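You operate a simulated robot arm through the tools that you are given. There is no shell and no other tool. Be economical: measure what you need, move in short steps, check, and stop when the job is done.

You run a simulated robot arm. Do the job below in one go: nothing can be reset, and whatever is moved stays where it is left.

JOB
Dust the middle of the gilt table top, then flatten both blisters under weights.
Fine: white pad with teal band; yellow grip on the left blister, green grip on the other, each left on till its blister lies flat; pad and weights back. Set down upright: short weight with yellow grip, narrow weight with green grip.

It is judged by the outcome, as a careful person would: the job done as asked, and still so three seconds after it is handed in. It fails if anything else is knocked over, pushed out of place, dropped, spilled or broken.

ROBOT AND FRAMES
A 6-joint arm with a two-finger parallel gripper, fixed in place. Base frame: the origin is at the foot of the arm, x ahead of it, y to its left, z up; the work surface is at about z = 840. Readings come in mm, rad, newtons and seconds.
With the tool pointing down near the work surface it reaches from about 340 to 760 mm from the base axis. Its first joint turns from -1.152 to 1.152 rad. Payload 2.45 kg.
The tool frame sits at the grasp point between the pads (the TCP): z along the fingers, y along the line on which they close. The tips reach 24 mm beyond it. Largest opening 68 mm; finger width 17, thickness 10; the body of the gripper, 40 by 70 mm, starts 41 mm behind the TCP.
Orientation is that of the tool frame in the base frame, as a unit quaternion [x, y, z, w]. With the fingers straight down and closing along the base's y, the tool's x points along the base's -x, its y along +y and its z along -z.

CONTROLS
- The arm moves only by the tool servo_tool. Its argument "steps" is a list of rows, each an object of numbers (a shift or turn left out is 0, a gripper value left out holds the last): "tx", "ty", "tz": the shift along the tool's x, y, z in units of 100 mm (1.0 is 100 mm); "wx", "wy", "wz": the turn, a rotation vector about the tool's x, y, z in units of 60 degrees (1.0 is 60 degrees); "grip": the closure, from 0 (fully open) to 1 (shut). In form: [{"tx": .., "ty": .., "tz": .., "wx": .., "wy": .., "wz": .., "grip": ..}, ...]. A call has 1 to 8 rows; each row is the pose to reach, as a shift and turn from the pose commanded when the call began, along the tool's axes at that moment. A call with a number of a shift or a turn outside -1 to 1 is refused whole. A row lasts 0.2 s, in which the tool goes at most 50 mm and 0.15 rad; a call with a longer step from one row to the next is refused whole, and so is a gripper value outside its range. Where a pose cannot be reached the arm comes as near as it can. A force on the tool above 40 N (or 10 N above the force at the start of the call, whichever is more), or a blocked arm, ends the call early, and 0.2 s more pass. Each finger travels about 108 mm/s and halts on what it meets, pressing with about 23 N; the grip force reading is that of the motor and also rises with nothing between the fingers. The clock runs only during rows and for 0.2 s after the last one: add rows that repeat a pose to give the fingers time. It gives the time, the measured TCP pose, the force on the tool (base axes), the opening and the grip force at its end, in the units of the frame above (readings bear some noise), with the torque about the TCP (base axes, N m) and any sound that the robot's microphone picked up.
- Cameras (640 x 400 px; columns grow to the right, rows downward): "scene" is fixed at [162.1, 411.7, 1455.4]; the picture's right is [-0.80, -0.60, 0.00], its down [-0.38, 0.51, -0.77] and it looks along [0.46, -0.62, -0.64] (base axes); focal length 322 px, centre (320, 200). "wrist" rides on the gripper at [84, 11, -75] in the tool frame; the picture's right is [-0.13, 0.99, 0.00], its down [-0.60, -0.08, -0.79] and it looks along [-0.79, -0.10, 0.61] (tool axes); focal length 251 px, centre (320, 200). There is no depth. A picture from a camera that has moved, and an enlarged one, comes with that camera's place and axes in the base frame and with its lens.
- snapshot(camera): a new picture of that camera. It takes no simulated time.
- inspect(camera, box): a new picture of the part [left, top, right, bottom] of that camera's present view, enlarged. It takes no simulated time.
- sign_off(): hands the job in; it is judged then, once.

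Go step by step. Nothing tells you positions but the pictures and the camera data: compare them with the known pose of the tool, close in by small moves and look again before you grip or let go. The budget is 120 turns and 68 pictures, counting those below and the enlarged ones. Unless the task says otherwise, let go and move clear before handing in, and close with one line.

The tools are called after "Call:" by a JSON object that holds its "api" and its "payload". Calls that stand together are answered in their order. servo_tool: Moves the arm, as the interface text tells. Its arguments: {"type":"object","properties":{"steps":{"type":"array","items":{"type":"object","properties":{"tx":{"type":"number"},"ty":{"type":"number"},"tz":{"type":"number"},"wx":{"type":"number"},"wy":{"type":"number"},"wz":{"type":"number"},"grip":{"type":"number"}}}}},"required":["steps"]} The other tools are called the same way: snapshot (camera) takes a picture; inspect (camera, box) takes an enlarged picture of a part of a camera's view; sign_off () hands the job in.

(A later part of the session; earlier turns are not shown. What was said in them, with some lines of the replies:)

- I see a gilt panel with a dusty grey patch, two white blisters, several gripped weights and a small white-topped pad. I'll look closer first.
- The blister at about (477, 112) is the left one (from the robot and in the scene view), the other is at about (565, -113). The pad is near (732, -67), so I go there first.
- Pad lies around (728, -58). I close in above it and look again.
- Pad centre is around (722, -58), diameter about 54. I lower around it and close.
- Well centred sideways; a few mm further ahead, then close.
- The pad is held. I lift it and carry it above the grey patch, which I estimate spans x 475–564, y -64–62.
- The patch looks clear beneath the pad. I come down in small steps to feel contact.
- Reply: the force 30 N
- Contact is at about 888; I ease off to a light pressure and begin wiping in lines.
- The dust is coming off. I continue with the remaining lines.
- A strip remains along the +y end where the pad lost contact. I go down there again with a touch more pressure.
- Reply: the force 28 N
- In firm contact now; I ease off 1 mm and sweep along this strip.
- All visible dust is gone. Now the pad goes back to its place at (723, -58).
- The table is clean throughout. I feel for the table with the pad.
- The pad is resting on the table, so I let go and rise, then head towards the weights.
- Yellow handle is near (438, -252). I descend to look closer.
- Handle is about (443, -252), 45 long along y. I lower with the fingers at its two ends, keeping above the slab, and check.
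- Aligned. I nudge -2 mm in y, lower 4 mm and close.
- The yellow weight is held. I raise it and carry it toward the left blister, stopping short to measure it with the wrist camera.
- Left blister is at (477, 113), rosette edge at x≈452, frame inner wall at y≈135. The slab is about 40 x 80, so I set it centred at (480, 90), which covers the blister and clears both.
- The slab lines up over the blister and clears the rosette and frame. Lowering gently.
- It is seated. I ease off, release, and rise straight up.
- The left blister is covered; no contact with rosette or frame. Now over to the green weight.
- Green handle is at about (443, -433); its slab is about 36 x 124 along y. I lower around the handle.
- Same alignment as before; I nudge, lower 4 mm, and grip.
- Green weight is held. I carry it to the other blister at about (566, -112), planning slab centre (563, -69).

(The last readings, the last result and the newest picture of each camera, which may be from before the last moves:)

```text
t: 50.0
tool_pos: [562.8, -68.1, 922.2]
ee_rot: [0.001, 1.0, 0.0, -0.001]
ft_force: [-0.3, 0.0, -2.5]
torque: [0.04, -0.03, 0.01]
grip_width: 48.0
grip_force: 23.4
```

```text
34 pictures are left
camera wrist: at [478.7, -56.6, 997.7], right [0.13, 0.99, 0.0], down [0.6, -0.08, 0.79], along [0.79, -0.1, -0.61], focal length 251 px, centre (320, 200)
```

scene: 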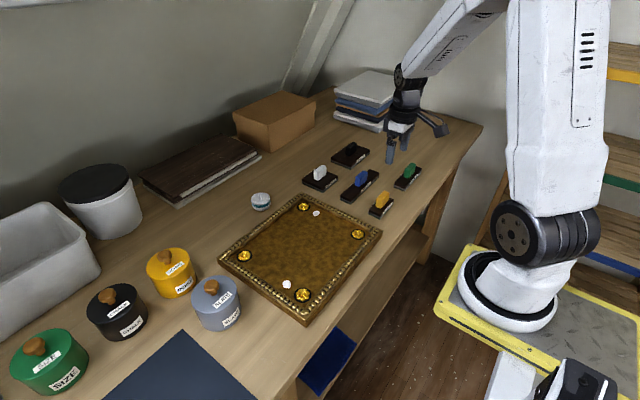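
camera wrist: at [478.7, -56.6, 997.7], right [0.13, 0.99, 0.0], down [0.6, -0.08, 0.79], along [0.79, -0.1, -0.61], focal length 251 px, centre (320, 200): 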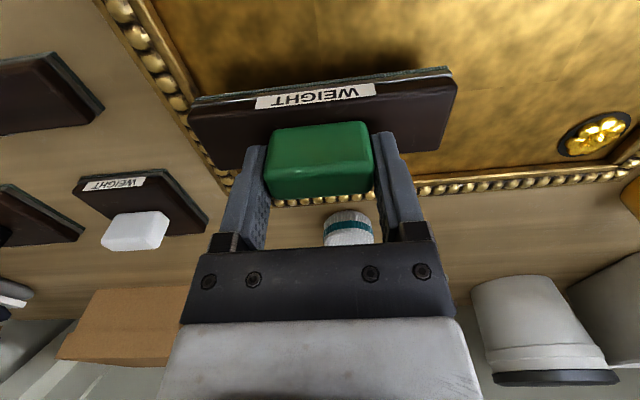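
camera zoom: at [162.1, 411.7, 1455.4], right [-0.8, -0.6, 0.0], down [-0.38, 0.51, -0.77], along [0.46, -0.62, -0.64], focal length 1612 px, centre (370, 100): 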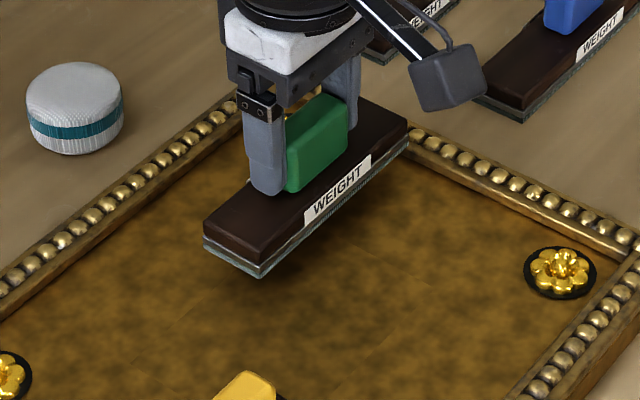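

The slab should end about 6 mm off the frame and rosette with the blister fully under it. Lowering gently.

Call:
{"api": "servo_tool", "payload": {"steps": [{"tz": 0.07}, {"tz": 0.12}]}}

Call:
{"api": "servo_tool", "payload": {"steps": [{"tz": 0.015}, {"tz": 0.025}]}}

Call:
{"api": "servo_tool", "payload": {"steps": [{"tz": 0.01}, {"tz": 0.01}]}}

```text
t: 50.6
tool_pos: [562.6, -68.0, 912.6]
ee_rot: [0.0, 1.0, 0.0, 0.001]
ft_force: [0.6, -0.1, -1.7]
torque: [0.01, 0.0, 0.03]
grip_width: 47.9
grip_force: 23.6
```

```text
t: 51.2
tool_pos: [562.7, -68.1, 910.0]
ee_rot: [-0.001, 1.0, 0.0, 0.0]
ft_force: [0.0, 0.8, -2.4]
torque: [0.0, 0.01, -0.03]
grip_width: 47.8
grip_force: 22.4
```

```text
t: 51.8
tool_pos: [563.7, -68.5, 908.4]
ee_rot: [0.001, 1.0, -0.001, 0.0]
ft_force: [-0.2, -1.0, -2.9]
torque: [-0.01, -0.03, -0.02]
grip_width: 47.8
grip_force: 22.6
```

Call:
{"api": "servo_tool", "payload": {"steps": [{"tz": 0.01}, {"tz": 0.01}]}}

Call:
{"api": "servo_tool", "payload": {"steps": [{"tz": 0.005}, {"tz": 0.005}]}}

```text
t: 52.4
tool_pos: [563.0, -68.6, 907.9]
ee_rot: [-0.001, 1.0, 0.0, 0.0]
ft_force: [-0.7, 0.1, -2.3]
torque: [0.0, -0.01, -0.02]
grip_width: 47.7
grip_force: 23.3
```

```text
t: 53.0
tool_pos: [562.1, -68.4, 906.3]
ee_rot: [0.001, 1.0, -0.001, 0.0]
ft_force: [-0.7, 1.6, 3.2]
torque: [-0.07, 0.09, -0.04]
grip_width: 47.9
grip_force: 22.9
```

Contact made. Release, rise, and look.

Call:
{"api": "servo_tool", "payload": {"steps": [{"grip": 0}, {"grip": 0}, {"tz": -0.3}, {"tz": -0.7}, {"tz": -1.0}, {"tz": -1.0}]}}

Call:
{"api": "servo_tool", "payload": {"steps": [{"tz": -0.2, "ty": 0.35, "tx": 0.2}, {"tz": -0.2, "ty": 0.7, "tx": 0.4}, {"tz": -0.2, "ty": 0.9, "tx": 0.6}]}}

Call:
{"api": "snapshot", "payload": {"camera": "wrist"}}

Call:
{"api": "inspect", "payload": {"camera": "scene", "box": [220, 180, 390, 320]}}

```text
t: 54.4
tool_pos: [561.7, -69.2, 1007.3]
ee_rot: [-0.001, 1.0, 0.0, 0.0]
ft_force: [0.4, -0.1, -0.3]
torque: [0.01, -0.01, -0.02]
grip_width: 67.8
grip_force: 0.0
```

```text
t: 55.2
tool_pos: [502.6, 20.8, 1025.5]
ee_rot: [0.0, 1.0, 0.0, 0.0]
ft_force: [0.3, -1.0, 0.4]
torque: [0.0, 0.01, -0.03]
grip_width: 68.1
grip_force: 0.1
```

```text
33 pictures are left
camera wrist: at [419.0, 33.7, 1101.2], right [0.13, 0.99, 0.0], down [0.6, -0.08, 0.79], along [0.79, -0.1, -0.61], focal length 251 px, centre (320, 200)
```

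wrist: 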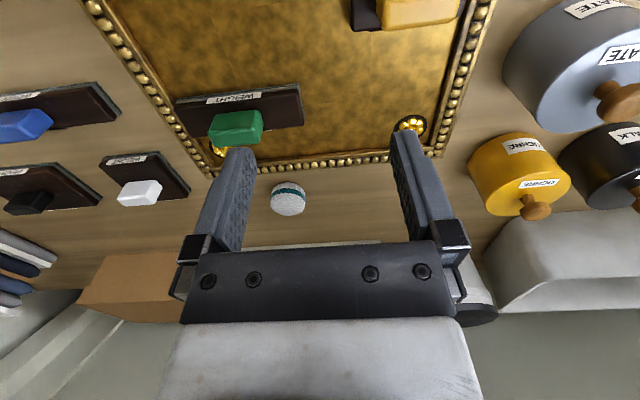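

```text
2.86 times, centred on (305, 250) of scene
camera zoom: at [162.1, 411.7, 1455.4], right [-0.8, -0.6, 0.0], down [-0.38, 0.51, -0.77], along [0.46, -0.62, -0.64], focal length 921 px, centre (363, 57)
```

zoom: 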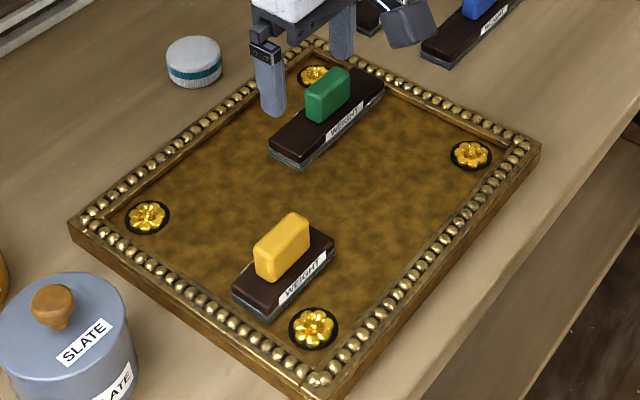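

Both weights are on. I move toward the yellow weight and wait, watching whether the slabs settle.

Call:
{"api": "servo_tool", "payload": {"steps": [{"ty": 0.35, "tx": 0.1}, {"ty": 0.67, "tx": 0.2}, {"ty": 0.67, "tx": 0.2}, {"ty": 0.67, "tx": 0.2}, {"ty": 0.67, "tx": 0.2}, {"ty": 0.67, "tx": 0.2}, {"ty": 0.67, "tx": 0.2}, {"ty": 0.67, "tx": 0.2}]}}

Call:
{"api": "servo_tool", "payload": {"steps": [{}, {}, {}, {}, {}, {}, {}, {}]}}

Call:
{"api": "inspect", "payload": {"camera": "scene", "box": [270, 255, 320, 295]}}

Call:
{"api": "inspect", "payload": {"camera": "scene", "box": [285, 195, 335, 235]}}

```text
t: 57.0
tool_pos: [482.0, 89.6, 1026.1]
ee_rot: [0.0, 1.0, 0.0, 0.0]
ft_force: [1.7, -0.3, -0.1]
torque: [0.05, -0.02, 0.0]
grip_width: 67.9
grip_force: 0.0
```

```text
t: 58.8
tool_pos: [483.0, 89.6, 1027.1]
ee_rot: [0.001, 1.0, -0.001, -0.001]
ft_force: [-0.2, -0.1, 0.6]
torque: [-0.01, 0.04, 0.0]
grip_width: 68.0
grip_force: 0.1
```

```text
10.00 times, centred on (295, 275) of scene
camera zoom: at [162.1, 411.7, 1455.4], right [-0.8, -0.6, 0.0], down [-0.38, 0.51, -0.77], along [0.46, -0.62, -0.64], focal length 3224 px, centre (570, -550)
```

zoom: 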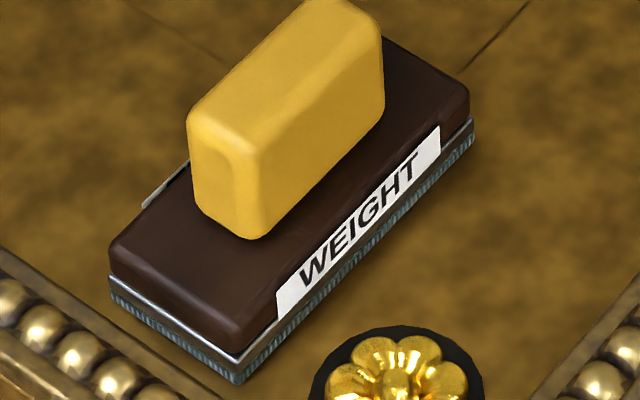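

```text
10.00 times, centred on (310, 215) of scene
camera zoom: at [162.1, 411.7, 1455.4], right [-0.8, -0.6, 0.0], down [-0.38, 0.51, -0.77], along [0.46, -0.62, -0.64], focal length 3224 px, centre (420, 50)
```

zoom: 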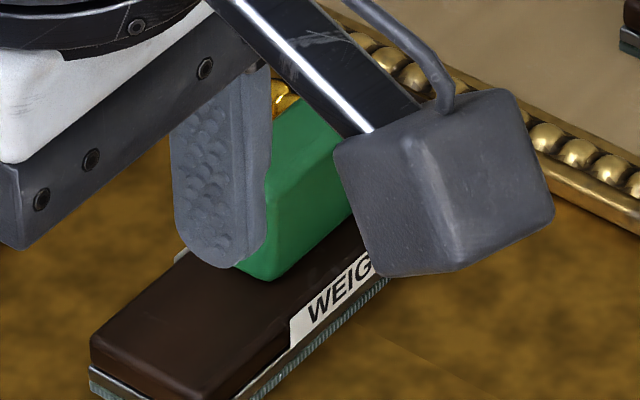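

Yellow slab sits level. I keep waiting to give the blisters time.

Call:
{"api": "servo_tool", "payload": {"steps": [{}, {}, {}, {}, {}, {}, {}, {}]}}

Call:
{"api": "servo_tool", "payload": {"steps": [{}, {}, {}, {}, {}, {}, {}, {}]}}

Call:
{"api": "servo_tool", "payload": {"steps": [{}, {}, {}, {}, {}, {}, {}, {}]}}

Call:
{"api": "servo_tool", "payload": {"steps": [{}, {}, {}, {}, {}, {}, {}, {}]}}

Call:
{"api": "servo_tool", "payload": {"steps": [{}, {}, {}, {}, {}, {}, {}, {}]}}

Call:
{"api": "servo_tool", "payload": {"steps": [{}, {}, {}, {}, {}, {}, {}, {}]}}

Call:
{"api": "inspect", "payload": {"camera": "scene", "box": [270, 255, 320, 295]}}

```text
t: 60.6
tool_pos: [483.4, 90.1, 1026.3]
ee_rot: [0.0, 1.0, 0.0, -0.001]
ft_force: [0.3, 0.3, 0.2]
torque: [0.0, -0.01, 0.0]
grip_width: 68.1
grip_force: 0.1
```

```text
t: 62.4
tool_pos: [483.0, 89.3, 1026.8]
ee_rot: [0.0, 1.0, 0.0, -0.001]
ft_force: [0.2, 0.0, 0.2]
torque: [0.0, -0.02, -0.02]
grip_width: 68.0
grip_force: 0.1
```

```text
t: 64.2
tool_pos: [483.3, 88.7, 1026.9]
ee_rot: [0.0, 1.0, 0.0, 0.001]
ft_force: [0.3, 0.2, 0.0]
torque: [-0.01, -0.01, 0.0]
grip_width: 68.1
grip_force: 0.1
```

```text
t: 66.0
tool_pos: [483.0, 89.1, 1026.5]
ee_rot: [0.0, 1.0, 0.0, 0.001]
ft_force: [0.1, 0.0, -0.5]
torque: [0.01, -0.01, 0.0]
grip_width: 67.8
grip_force: 0.1
```

```text
t: 67.8
tool_pos: [482.7, 88.7, 1026.6]
ee_rot: [-0.001, 1.0, 0.0, 0.0]
ft_force: [0.6, -0.1, -0.3]
torque: [-0.01, -0.01, 0.0]
grip_width: 67.8
grip_force: 0.0
```

```text
t: 69.6
tool_pos: [482.7, 89.5, 1027.4]
ee_rot: [0.0, 1.0, 0.001, 0.0]
ft_force: [0.4, -0.4, 0.0]
torque: [0.0, -0.02, 0.01]
grip_width: 68.0
grip_force: 0.0
```

```text
10.00 times, centred on (295, 275) of scene
camera zoom: at [162.1, 411.7, 1455.4], right [-0.8, -0.6, 0.0], down [-0.38, 0.51, -0.77], along [0.46, -0.62, -0.64], focal length 3224 px, centre (570, -550)
```

zoom: 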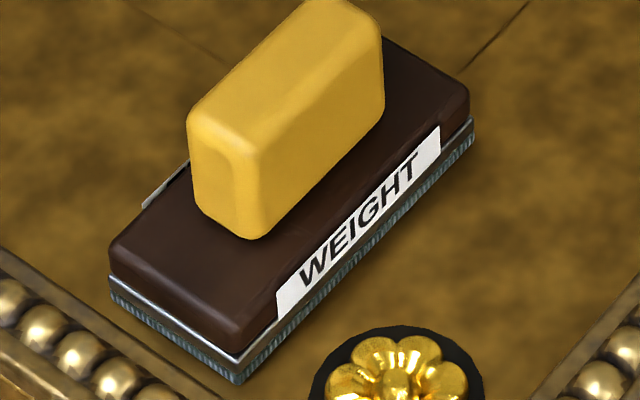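

No change in the picture; it's been on over 30 s. I grip the yellow weight and lift it to check the blister.

Call:
{"api": "servo_tool", "payload": {"steps": [{"tx": 0.008, "ty": -0.01, "tz": 0.4}, {"tx": 0.008, "ty": -0.01, "tz": 0.8}, {"tx": 0.008, "ty": -0.01, "tz": 1.0}]}}

Call:
{"api": "servo_tool", "payload": {"steps": [{"tz": 0.19}, {"tz": 0.19, "grip": 0.6}, {"tz": 0.19, "grip": 0.6}, {"tz": 0.19, "grip": 0.6}]}}

Call:
{"api": "servo_tool", "payload": {"steps": [{"tz": -0.2}, {"tz": -0.6}, {"tz": -0.9, "ty": -0.2}, {"tz": -0.9, "ty": -0.6}, {"tz": -0.9, "ty": -1.0}]}}

Call:
{"api": "inspect", "payload": {"camera": "scene", "box": [220, 210, 370, 330]}}

```text
t: 70.4
tool_pos: [481.1, 87.9, 925.3]
ee_rot: [0.0, 1.0, 0.0, 0.0]
ft_force: [0.0, -0.2, 0.6]
torque: [-0.04, -0.01, 0.03]
grip_width: 68.0
grip_force: 0.0
```

```text
t: 71.4
tool_pos: [481.9, 88.4, 907.8]
ee_rot: [-0.001, 1.0, 0.0, 0.0]
ft_force: [0.7, 0.8, 0.9]
torque: [-0.07, 0.04, 0.0]
grip_width: 48.0
grip_force: 22.6
```

```text
t: 72.6
tool_pos: [482.3, -12.1, 997.9]
ee_rot: [-0.001, 1.0, 0.001, 0.0]
ft_force: [0.4, -0.1, -0.8]
torque: [-0.03, -0.01, 0.03]
grip_width: 47.8
grip_force: 22.6
```

```text
3.33 times, centred on (295, 270) of scene
camera zoom: at [162.1, 411.7, 1455.4], right [-0.8, -0.6, 0.0], down [-0.38, 0.51, -0.77], along [0.46, -0.62, -0.64], focal length 1075 px, centre (403, -33)
```

zoom: 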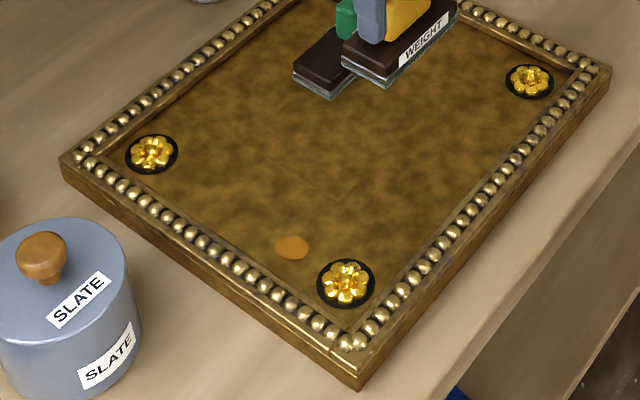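

The blister is no longer white; I zoom in to confirm it is flat.

Call:
{"api": "inspect", "payload": {"camera": "scene", "box": [271, 270, 301, 294]}}

Call:
{"api": "snapshot", "payload": {"camera": "wrist"}}

```text
16.00 times, centred on (286, 282) of scene
camera zoom: at [162.1, 411.7, 1455.4], right [-0.8, -0.6, 0.0], down [-0.38, 0.51, -0.77], along [0.46, -0.62, -0.64], focal length 5158 px, centre (864, -1112)
```

zoom: 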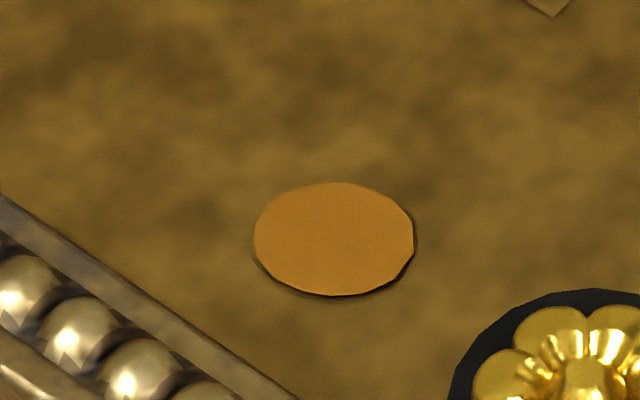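

```text
26 pictures are left
camera wrist: at [398.3, -0.7, 1072.6], right [0.13, 0.99, 0.0], down [0.6, -0.08, 0.79], along [0.79, -0.1, -0.61], focal length 251 px, centre (320, 200)
```

wrist: 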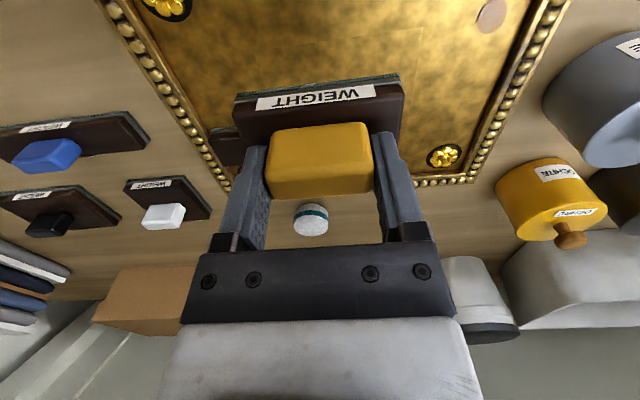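

Left blister is a flat disc now. I return the yellow weight to (442, -254).

Call:
{"api": "servo_tool", "payload": {"steps": [{"ty": -0.35, "tx": 0.1}, {"ty": -0.7, "tx": 0.2}, {"ty": -1.0, "tx": 0.4}]}}

Call:
{"api": "servo_tool", "payload": {"steps": [{"ty": -0.35}, {"ty": -0.7}, {"ty": -1.0}]}}

Call:
{"api": "servo_tool", "payload": {"steps": [{"ty": -0.35}, {"ty": -0.42}, {"ty": -0.42, "tz": 0.4}, {"ty": -0.42, "tz": 0.8}, {"ty": -0.42, "tz": 0.95}, {"ty": -0.42, "tz": 0.95}]}}

Call:
{"api": "inspect", "payload": {"camera": "scene", "box": [340, 150, 440, 230]}}

```text
t: 73.4
tool_pos: [441.5, -112.8, 998.2]
ee_rot: [0.0, 1.0, 0.0, 0.0]
ft_force: [1.4, -0.8, -2.1]
torque: [0.02, -0.03, 0.0]
grip_width: 48.0
grip_force: 22.5
```

```text
t: 74.2
tool_pos: [442.0, -212.6, 998.5]
ee_rot: [0.0, 1.0, 0.0, 0.0]
ft_force: [0.3, 0.4, -1.8]
torque: [0.02, -0.03, 0.02]
grip_width: 47.8
grip_force: 22.6
```

```text
t: 75.6
tool_pos: [441.9, -254.3, 902.4]
ee_rot: [0.001, 1.0, 0.0, 0.0]
ft_force: [-0.1, 0.7, -2.0]
torque: [-0.02, 0.0, -0.04]
grip_width: 47.7
grip_force: 23.2
```

```text
5.00 times, centred on (390, 190) of scene
camera zoom: at [162.1, 411.7, 1455.4], right [-0.8, -0.6, 0.0], down [-0.38, 0.51, -0.77], along [0.46, -0.62, -0.64], focal length 1612 px, centre (-30, 250)
```

zoom: 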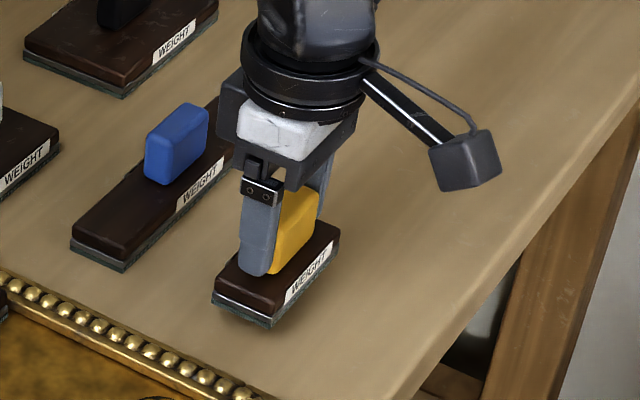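

Call:
{"api": "servo_tool", "payload": {"steps": [{"tz": 0.08}, {"tz": 0.125}]}}

Call:
{"api": "servo_tool", "payload": {"steps": [{"tz": 0.01}, {"tz": 0.01}]}}

Call:
{"api": "servo_tool", "payload": {"steps": [{"tz": 0.007}, {"tz": 0.007}]}}

```text
t: 76.2
tool_pos: [441.3, -253.8, 890.5]
ee_rot: [0.0, 1.0, 0.0, 0.0]
ft_force: [1.3, -0.5, -1.0]
torque: [0.0, -0.01, -0.03]
grip_width: 47.9
grip_force: 23.2
```

```text
t: 76.8
tool_pos: [442.4, -254.5, 889.4]
ee_rot: [0.0, 1.0, 0.001, 0.0]
ft_force: [0.1, 1.3, -0.2]
torque: [0.03, -0.03, 0.0]
grip_width: 47.7
grip_force: 23.4
```

```text
t: 77.4
tool_pos: [441.8, -254.3, 889.8]
ee_rot: [0.0, 1.0, 0.0, 0.0]
ft_force: [-5.1, 3.0, 16.9]
torque: [0.08, 0.16, -0.02]
grip_width: 47.9
grip_force: 22.6
```

Seated on the table. I ease off slightly, release, and rise.

Call:
{"api": "servo_tool", "payload": {"steps": [{"tz": -0.007}, {"tz": -0.007, "grip": 0}, {"tz": -0.007, "grip": 0}, {"tz": -0.3}, {"tz": -0.7}, {"tz": -1.0}]}}

Call:
{"api": "servo_tool", "payload": {"steps": [{"ty": 0.35, "tx": -0.2, "tz": -0.2}, {"ty": 0.7, "tx": -0.4, "tz": -0.2}, {"ty": 1.0, "tx": -0.6, "tz": -0.2}]}}

Call:
{"api": "servo_tool", "payload": {"steps": [{"ty": 0.35, "tx": -0.2}, {"ty": 0.7, "tx": -0.4}, {"ty": 0.86, "tx": -0.6}, {"ty": 0.86, "tx": -0.6}]}}

Call:
{"api": "snapshot", "payload": {"camera": "scene"}}

Call:
{"api": "snapshot", "payload": {"camera": "wrist"}}

```text
t: 78.8
tool_pos: [441.7, -253.1, 988.4]
ee_rot: [0.0, 1.0, 0.001, 0.0]
ft_force: [-0.3, 0.1, 0.4]
torque: [-0.01, -0.03, 0.01]
grip_width: 68.2
grip_force: 0.2
```

```text
t: 79.6
tool_pos: [501.2, -153.8, 1009.3]
ee_rot: [0.001, 1.0, 0.0, -0.001]
ft_force: [-0.4, 0.3, 0.2]
torque: [-0.02, -0.01, 0.03]
grip_width: 68.1
grip_force: 0.1
```

```text
t: 80.6
tool_pos: [562.1, -68.9, 1009.2]
ee_rot: [0.001, 1.0, 0.0, 0.0]
ft_force: [0.6, 0.1, -0.7]
torque: [-0.01, -0.01, -0.02]
grip_width: 68.0
grip_force: 0.1
```

```text
24 pictures are left
```

scene: 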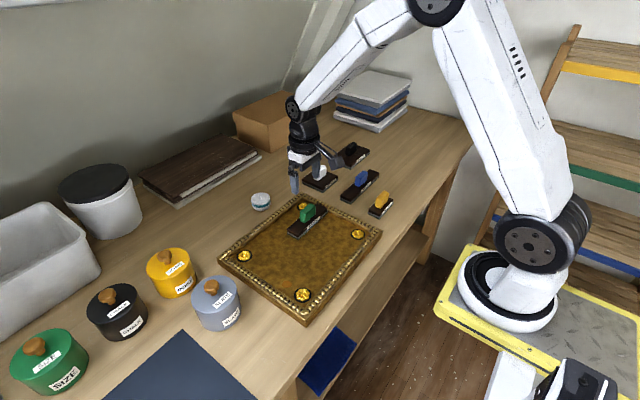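

```text
23 pictures are left
camera wrist: at [478.7, -56.0, 1083.7], right [0.13, 0.99, 0.0], down [0.6, -0.08, 0.79], along [0.79, -0.1, -0.61], focal length 251 px, centre (320, 200)
```

wrist: 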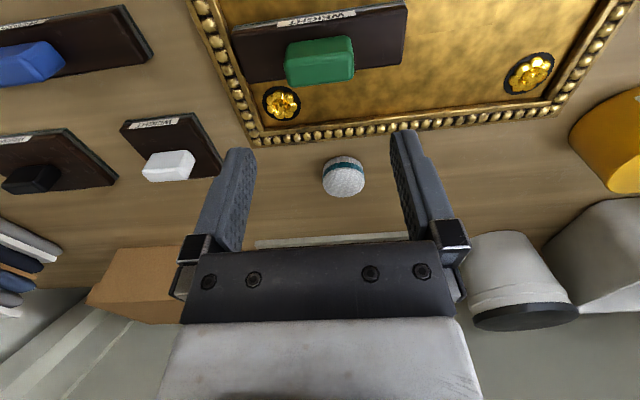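

The green weight has been on 27 s; I wait a little longer, then lift it and check.

Call:
{"api": "servo_tool", "payload": {"steps": [{}, {}, {}, {}, {}, {}, {}, {}]}}

Call:
{"api": "servo_tool", "payload": {"steps": [{}, {}, {}, {}, {}, {}, {}, {}]}}

Call:
{"api": "servo_tool", "payload": {"steps": [{}, {}, {}, {}, {}, {}, {}, {}]}}

Call:
{"api": "servo_tool", "payload": {"steps": [{}, {}, {}, {}, {}, {}, {}, {}]}}

Call:
{"api": "servo_tool", "payload": {"steps": [{}, {}, {}, {}, {}, {}, {}, {}]}}

Call:
{"api": "servo_tool", "payload": {"steps": [{"tz": 0.4}, {"tz": 0.8}, {"tz": 0.9}, {"tz": 0.9}]}}

Call:
{"api": "inspect", "payload": {"camera": "wrist", "box": [160, 0, 480, 250]}}

```text
t: 82.4
tool_pos: [562.5, -68.1, 1008.6]
ee_rot: [-0.001, 1.0, -0.001, 0.0]
ft_force: [0.7, -0.1, 0.5]
torque: [-0.01, -0.01, 0.03]
grip_width: 67.8
grip_force: 0.1
```

```text
t: 84.2
tool_pos: [563.3, -68.3, 1009.0]
ee_rot: [0.0, 1.0, 0.001, 0.0]
ft_force: [0.7, 0.2, -0.5]
torque: [0.03, 0.01, 0.0]
grip_width: 68.1
grip_force: 0.2
```

```text
t: 86.0
tool_pos: [562.6, -68.8, 1009.0]
ee_rot: [0.0, 1.0, -0.001, 0.001]
ft_force: [0.0, -0.2, 0.1]
torque: [-0.01, 0.0, 0.0]
grip_width: 68.0
grip_force: 0.1
```

```text
t: 87.8
tool_pos: [562.6, -67.3, 1009.2]
ee_rot: [0.0, 1.0, -0.001, 0.0]
ft_force: [-1.2, 0.7, 0.0]
torque: [-0.01, -0.02, -0.01]
grip_width: 68.0
grip_force: 0.2
```

```text
t: 89.6
tool_pos: [562.3, -68.4, 1008.9]
ee_rot: [0.0, 1.0, 0.0, 0.0]
ft_force: [0.9, -0.6, -0.1]
torque: [0.01, 0.01, 0.0]
grip_width: 67.6
grip_force: 0.0
```

```text
t: 90.6
tool_pos: [561.8, -69.5, 918.6]
ee_rot: [0.0, 1.0, 0.0, 0.0]
ft_force: [-0.4, 0.4, 1.1]
torque: [-0.03, 0.01, 0.0]
grip_width: 68.1
grip_force: 0.1
```

```text
1.60 times, centred on (320, 125) of wrist
camera zoom: at [477.8, -56.3, 993.1], right [0.13, 0.99, 0.0], down [0.6, -0.08, 0.79], along [0.79, -0.1, -0.61], focal length 402 px, centre (320, 320)
```

zoom: 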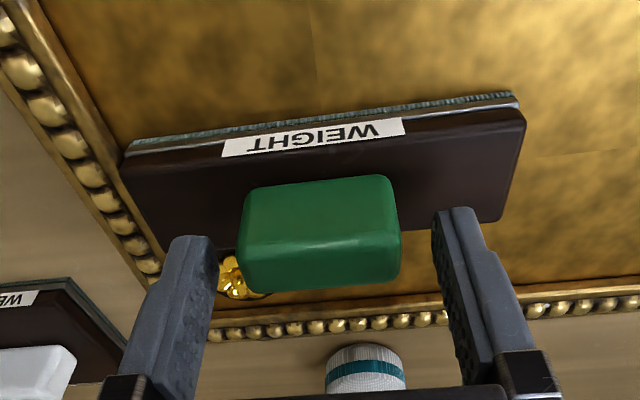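

Call:
{"api": "servo_tool", "payload": {"steps": [{"tz": 0.06}, {"tz": 0.115}, {"tz": 0.115, "grip": 0.6}, {"tz": 0.115, "grip": 0.6}, {"tz": 0.115, "grip": 0.6}]}}

Call:
{"api": "servo_tool", "payload": {"steps": [{"tz": -0.2}, {"tz": -0.6}, {"tz": -0.9, "tx": 0.1}, {"tz": -0.9, "tx": 0.5}, {"tz": -0.9, "tx": 0.9}]}}

Call:
{"api": "inspect", "payload": {"camera": "scene", "box": [255, 185, 375, 265]}}

Call:
{"api": "snapshot", "payload": {"camera": "wrist"}}

```text
t: 91.8
tool_pos: [562.0, -68.2, 908.3]
ee_rot: [0.0, 1.0, 0.001, 0.0]
ft_force: [-0.1, 0.5, 0.0]
torque: [0.07, -0.05, -0.01]
grip_width: 47.7
grip_force: 22.9
```

```text
t: 93.0
tool_pos: [471.1, -67.4, 998.3]
ee_rot: [0.0, 1.0, 0.0, 0.0]
ft_force: [-1.1, 1.0, -1.3]
torque: [-0.03, -0.02, -0.01]
grip_width: 47.5
grip_force: 23.4
```

```text
5.00 times, centred on (315, 225) of scene
camera zoom: at [162.1, 411.7, 1455.4], right [-0.8, -0.6, 0.0], down [-0.38, 0.51, -0.77], along [0.46, -0.62, -0.64], focal length 1612 px, centre (345, 75)
```

zoom: 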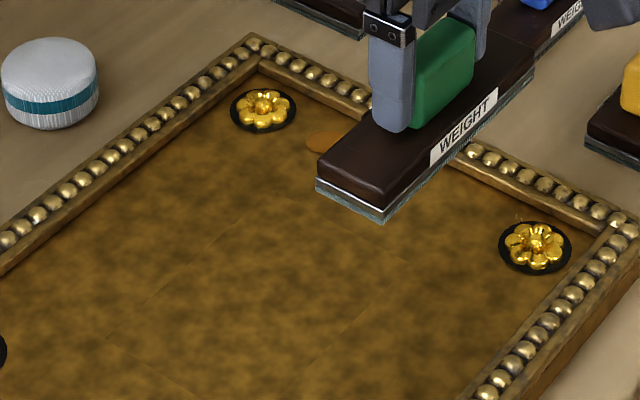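

```text
20 pictures are left
camera wrist: at [387.3, -55.7, 1073.1], right [0.13, 0.99, 0.0], down [0.6, -0.08, 0.79], along [0.79, -0.1, -0.61], focal length 251 px, centre (320, 200)
```

wrist: 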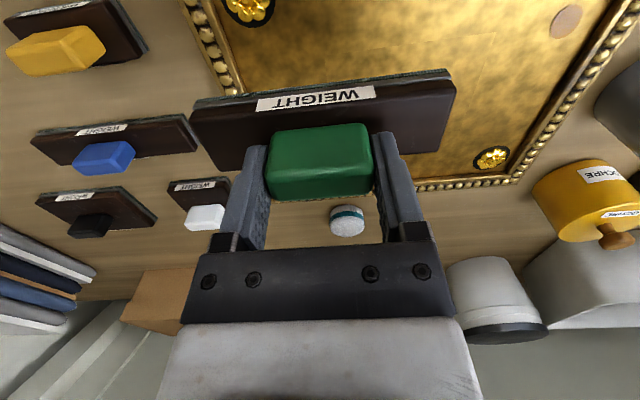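

The blister's visible part looks orange and flat. I move along toward the green weight's home and look again.

Call:
{"api": "servo_tool", "payload": {"steps": [{"ty": -0.35, "tx": 0.1}, {"ty": -0.7, "tx": 0.2}, {"ty": -1.0, "tx": 0.28}]}}

Call:
{"api": "inspect", "payload": {"camera": "scene", "box": [301, 201, 331, 225]}}

```text
t: 93.8
tool_pos: [443.7, -168.7, 997.5]
ee_rot: [0.0, 1.0, 0.0, 0.0]
ft_force: [-0.6, -0.5, -3.0]
torque: [-0.04, -0.01, 0.03]
grip_width: 47.8
grip_force: 22.9
```

```text
16.00 times, centred on (316, 213) of scene
camera zoom: at [162.1, 411.7, 1455.4], right [-0.8, -0.6, 0.0], down [-0.38, 0.51, -0.77], along [0.46, -0.62, -0.64], focal length 5158 px, centre (384, -8)
```

zoom: 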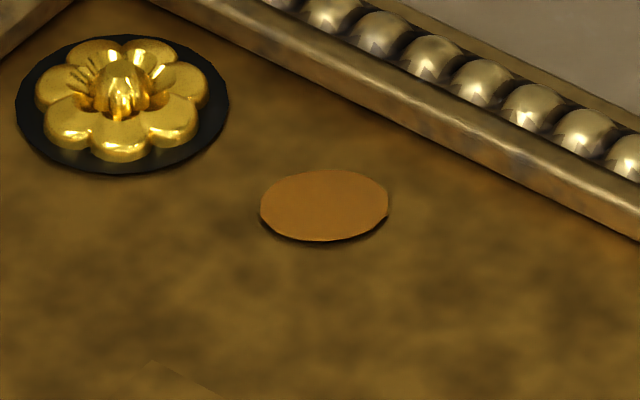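

Flat too. I carry the green weight home to (443, -434).

Call:
{"api": "servo_tool", "payload": {"steps": [{"ty": -0.35}, {"ty": -0.7}, {"ty": -1.0}]}}

Call:
{"api": "servo_tool", "payload": {"steps": [{"ty": -0.35}, {"ty": -0.7}, {"ty": -1.0}]}}

Call:
{"api": "servo_tool", "payload": {"steps": [{"ty": -0.35}, {"ty": -0.655}, {"ty": -0.655, "tz": 0.4}, {"ty": -0.655, "tz": 0.8}, {"ty": -0.655, "tz": 0.98}, {"ty": -0.655, "tz": 0.98}]}}

Call:
{"api": "inspect", "payload": {"camera": "scene", "box": [340, 130, 440, 210]}}

```text
t: 94.6
tool_pos: [443.7, -269.5, 996.8]
ee_rot: [0.001, 1.0, 0.001, -0.001]
ft_force: [0.3, 0.0, -2.5]
torque: [-0.02, -0.01, -0.02]
grip_width: 47.6
grip_force: 22.6
```

```text
t: 95.4
tool_pos: [445.3, -368.3, 998.0]
ee_rot: [0.0, 1.0, 0.0, 0.001]
ft_force: [-0.1, -0.9, -2.0]
torque: [0.02, -0.02, -0.02]
grip_width: 47.6
grip_force: 23.5
```

```text
t: 96.8
tool_pos: [444.9, -433.6, 899.2]
ee_rot: [0.0, 1.0, 0.001, 0.0]
ft_force: [0.8, -0.5, -2.6]
torque: [0.02, -0.05, -0.01]
grip_width: 47.7
grip_force: 23.1
```

```text
5.00 times, centred on (390, 170) of scene
camera zoom: at [162.1, 411.6, 1455.4], right [-0.8, -0.6, 0.0], down [-0.38, 0.51, -0.77], along [0.46, -0.62, -0.64], focal length 1612 px, centre (-30, 350)
```

zoom: 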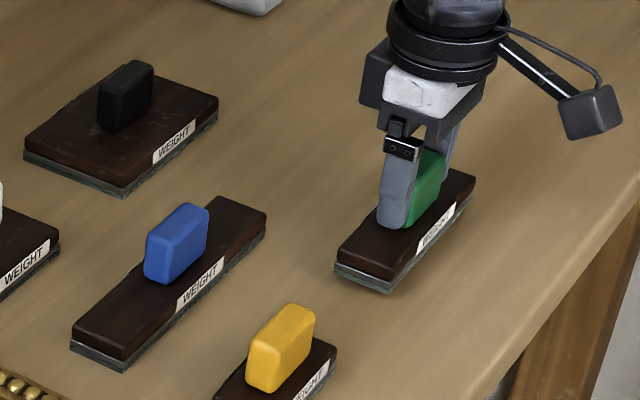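

Call:
{"api": "servo_tool", "payload": {"steps": [{"tx": 0.015, "tz": 0.05}, {"tx": 0.015, "tz": 0.09}]}}

Call:
{"api": "servo_tool", "payload": {"steps": [{"tz": 0.008}, {"tz": 0.008}]}}

Call:
{"api": "servo_tool", "payload": {"steps": [{"tz": 0.006}, {"tz": 0.006}]}}

```text
t: 97.4
tool_pos: [443.1, -435.1, 890.5]
ee_rot: [0.001, 1.0, 0.001, 0.0]
ft_force: [-0.6, 0.0, -3.6]
torque: [0.01, 0.03, 0.01]
grip_width: 47.7
grip_force: 22.7
```

```text
t: 98.0
tool_pos: [442.6, -433.6, 889.8]
ee_rot: [0.0, 1.0, -0.001, 0.0]
ft_force: [-0.5, -0.9, -1.4]
torque: [0.04, 0.01, 0.01]
grip_width: 47.7
grip_force: 23.2
```

```text
t: 98.6
tool_pos: [443.5, -432.6, 890.4]
ee_rot: [0.0, 1.0, -0.001, 0.0]
ft_force: [-0.5, 0.3, 4.6]
torque: [0.37, 0.03, 0.07]
grip_width: 48.0
grip_force: 23.3
```

Call:
{"api": "servo_tool", "payload": {"steps": [{"tz": 0.004}, {"tz": 0.004}]}}

Call:
{"api": "servo_tool", "payload": {"steps": [{"grip": 0}, {"grip": 0}, {"tz": -0.3}, {"tz": -0.7}, {"tz": -1.0}]}}

Call:
{"api": "servo_tool", "payload": {"steps": [{"tz": -0.4}, {"tz": -0.8, "ty": 0.2}, {"tz": -0.9, "ty": 0.6}, {"tz": -0.9, "ty": 1.0}]}}

Call:
{"api": "servo_tool", "payload": {"steps": [{"ty": 0.4}, {"ty": 0.8}, {"ty": 1.0}]}}

Call:
{"api": "snapshot", "payload": {"camera": "scene"}}

Call:
{"api": "inspect", "payload": {"camera": "scene", "box": [290, 130, 430, 220]}}

Call:
{"api": "inspect", "payload": {"camera": "scene", "box": [210, 180, 390, 330]}}

```text
t: 99.2
tool_pos: [443.2, -433.2, 889.4]
ee_rot: [0.001, 1.0, 0.0, 0.0]
ft_force: [-3.0, 4.6, 13.2]
torque: [0.22, 0.12, -0.05]
grip_width: 48.0
grip_force: 23.5
```

```text
t: 100.4
tool_pos: [440.9, -433.7, 988.3]
ee_rot: [0.0, 1.0, 0.0, 0.0]
ft_force: [0.0, 0.7, 0.0]
torque: [0.0, -0.03, 0.03]
grip_width: 68.1
grip_force: 0.0
```

```text
t: 101.4
tool_pos: [443.0, -334.1, 1079.0]
ee_rot: [0.0, 1.0, 0.0, 0.0]
ft_force: [-1.0, 0.4, -0.4]
torque: [-0.01, 0.01, -0.06]
grip_width: 67.9
grip_force: 0.0
```

```text
t: 102.2
tool_pos: [441.9, -231.9, 1078.6]
ee_rot: [0.0, 1.0, 0.0, 0.0]
ft_force: [0.8, 0.1, 0.0]
torque: [-0.03, 0.04, 0.01]
grip_width: 67.8
grip_force: 0.0
```

```text
17 pictures are left
```

scene: 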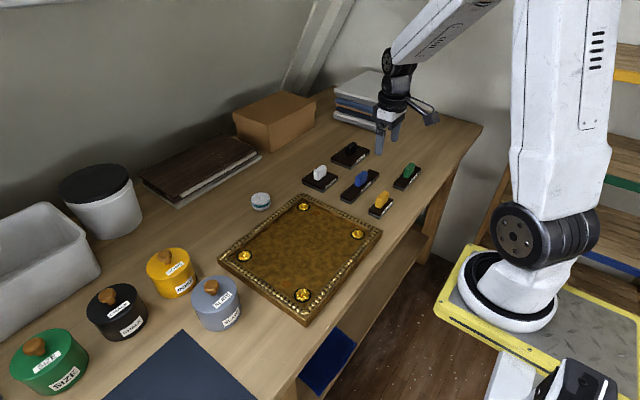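

```text
4.44 times, centred on (360, 175) of scene
camera zoom: at [162.1, 411.7, 1455.4], right [-0.8, -0.6, 0.0], down [-0.38, 0.51, -0.77], along [0.46, -0.62, -0.64], focal length 1433 px, centre (142, 311)
```

zoom: 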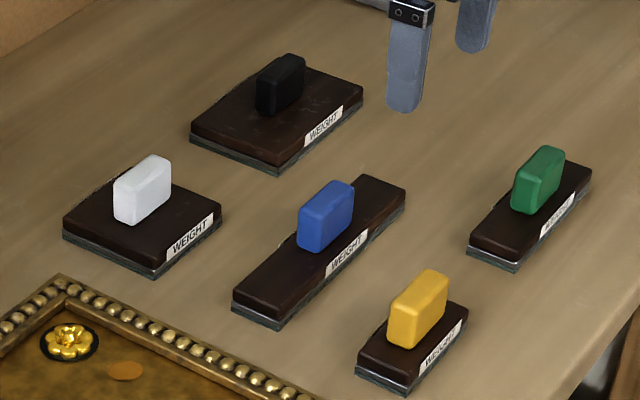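

```text
2.67 times, centred on (300, 255) of scene
camera zoom: at [162.1, 411.7, 1455.4], right [-0.8, -0.6, 0.0], down [-0.38, 0.51, -0.77], along [0.46, -0.62, -0.64], focal length 860 px, centre (373, 53)
```

zoom: 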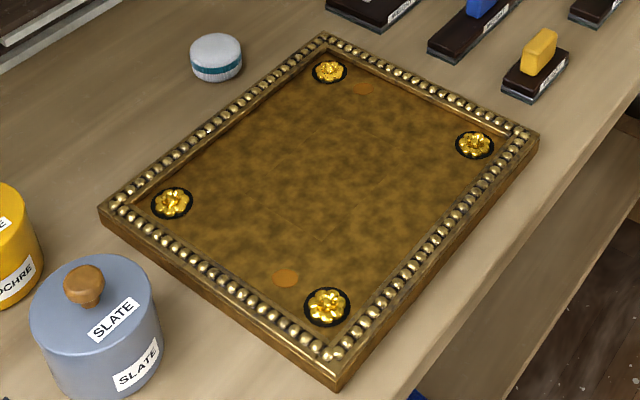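

Everything is back within a couple of millimetres. One last look at the middle for leftover dust.

Call:
{"api": "inspect", "payload": {"camera": "scene", "box": [260, 215, 345, 275]}}

```text
6.67 times, centred on (302, 245) of scene
camera zoom: at [162.1, 411.7, 1455.4], right [-0.8, -0.6, 0.0], down [-0.38, 0.51, -0.77], along [0.46, -0.62, -0.64], focal length 2149 px, centre (437, -100)
```

zoom: 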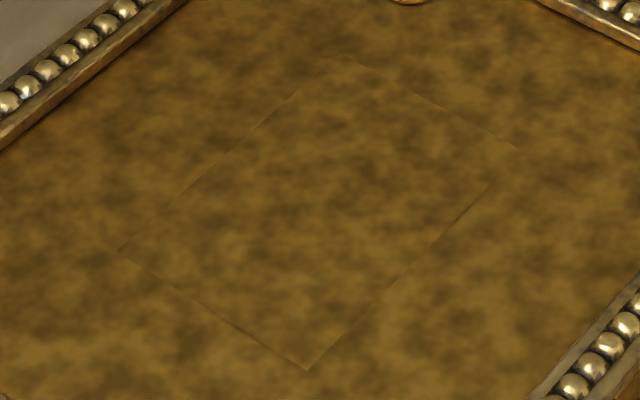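

The middle shows only clean gilt, both blisters are flat, and the pad and weights are home with the arm clear. Handing in.

Call:
{"api": "sign_off", "payload": {}}

```text
The job is handed in.
```

The middle of the table top is dusted, both blisters lie flat, and the pad and both weights are back upright within a few millimetres of where they started, with nothing else disturbed.
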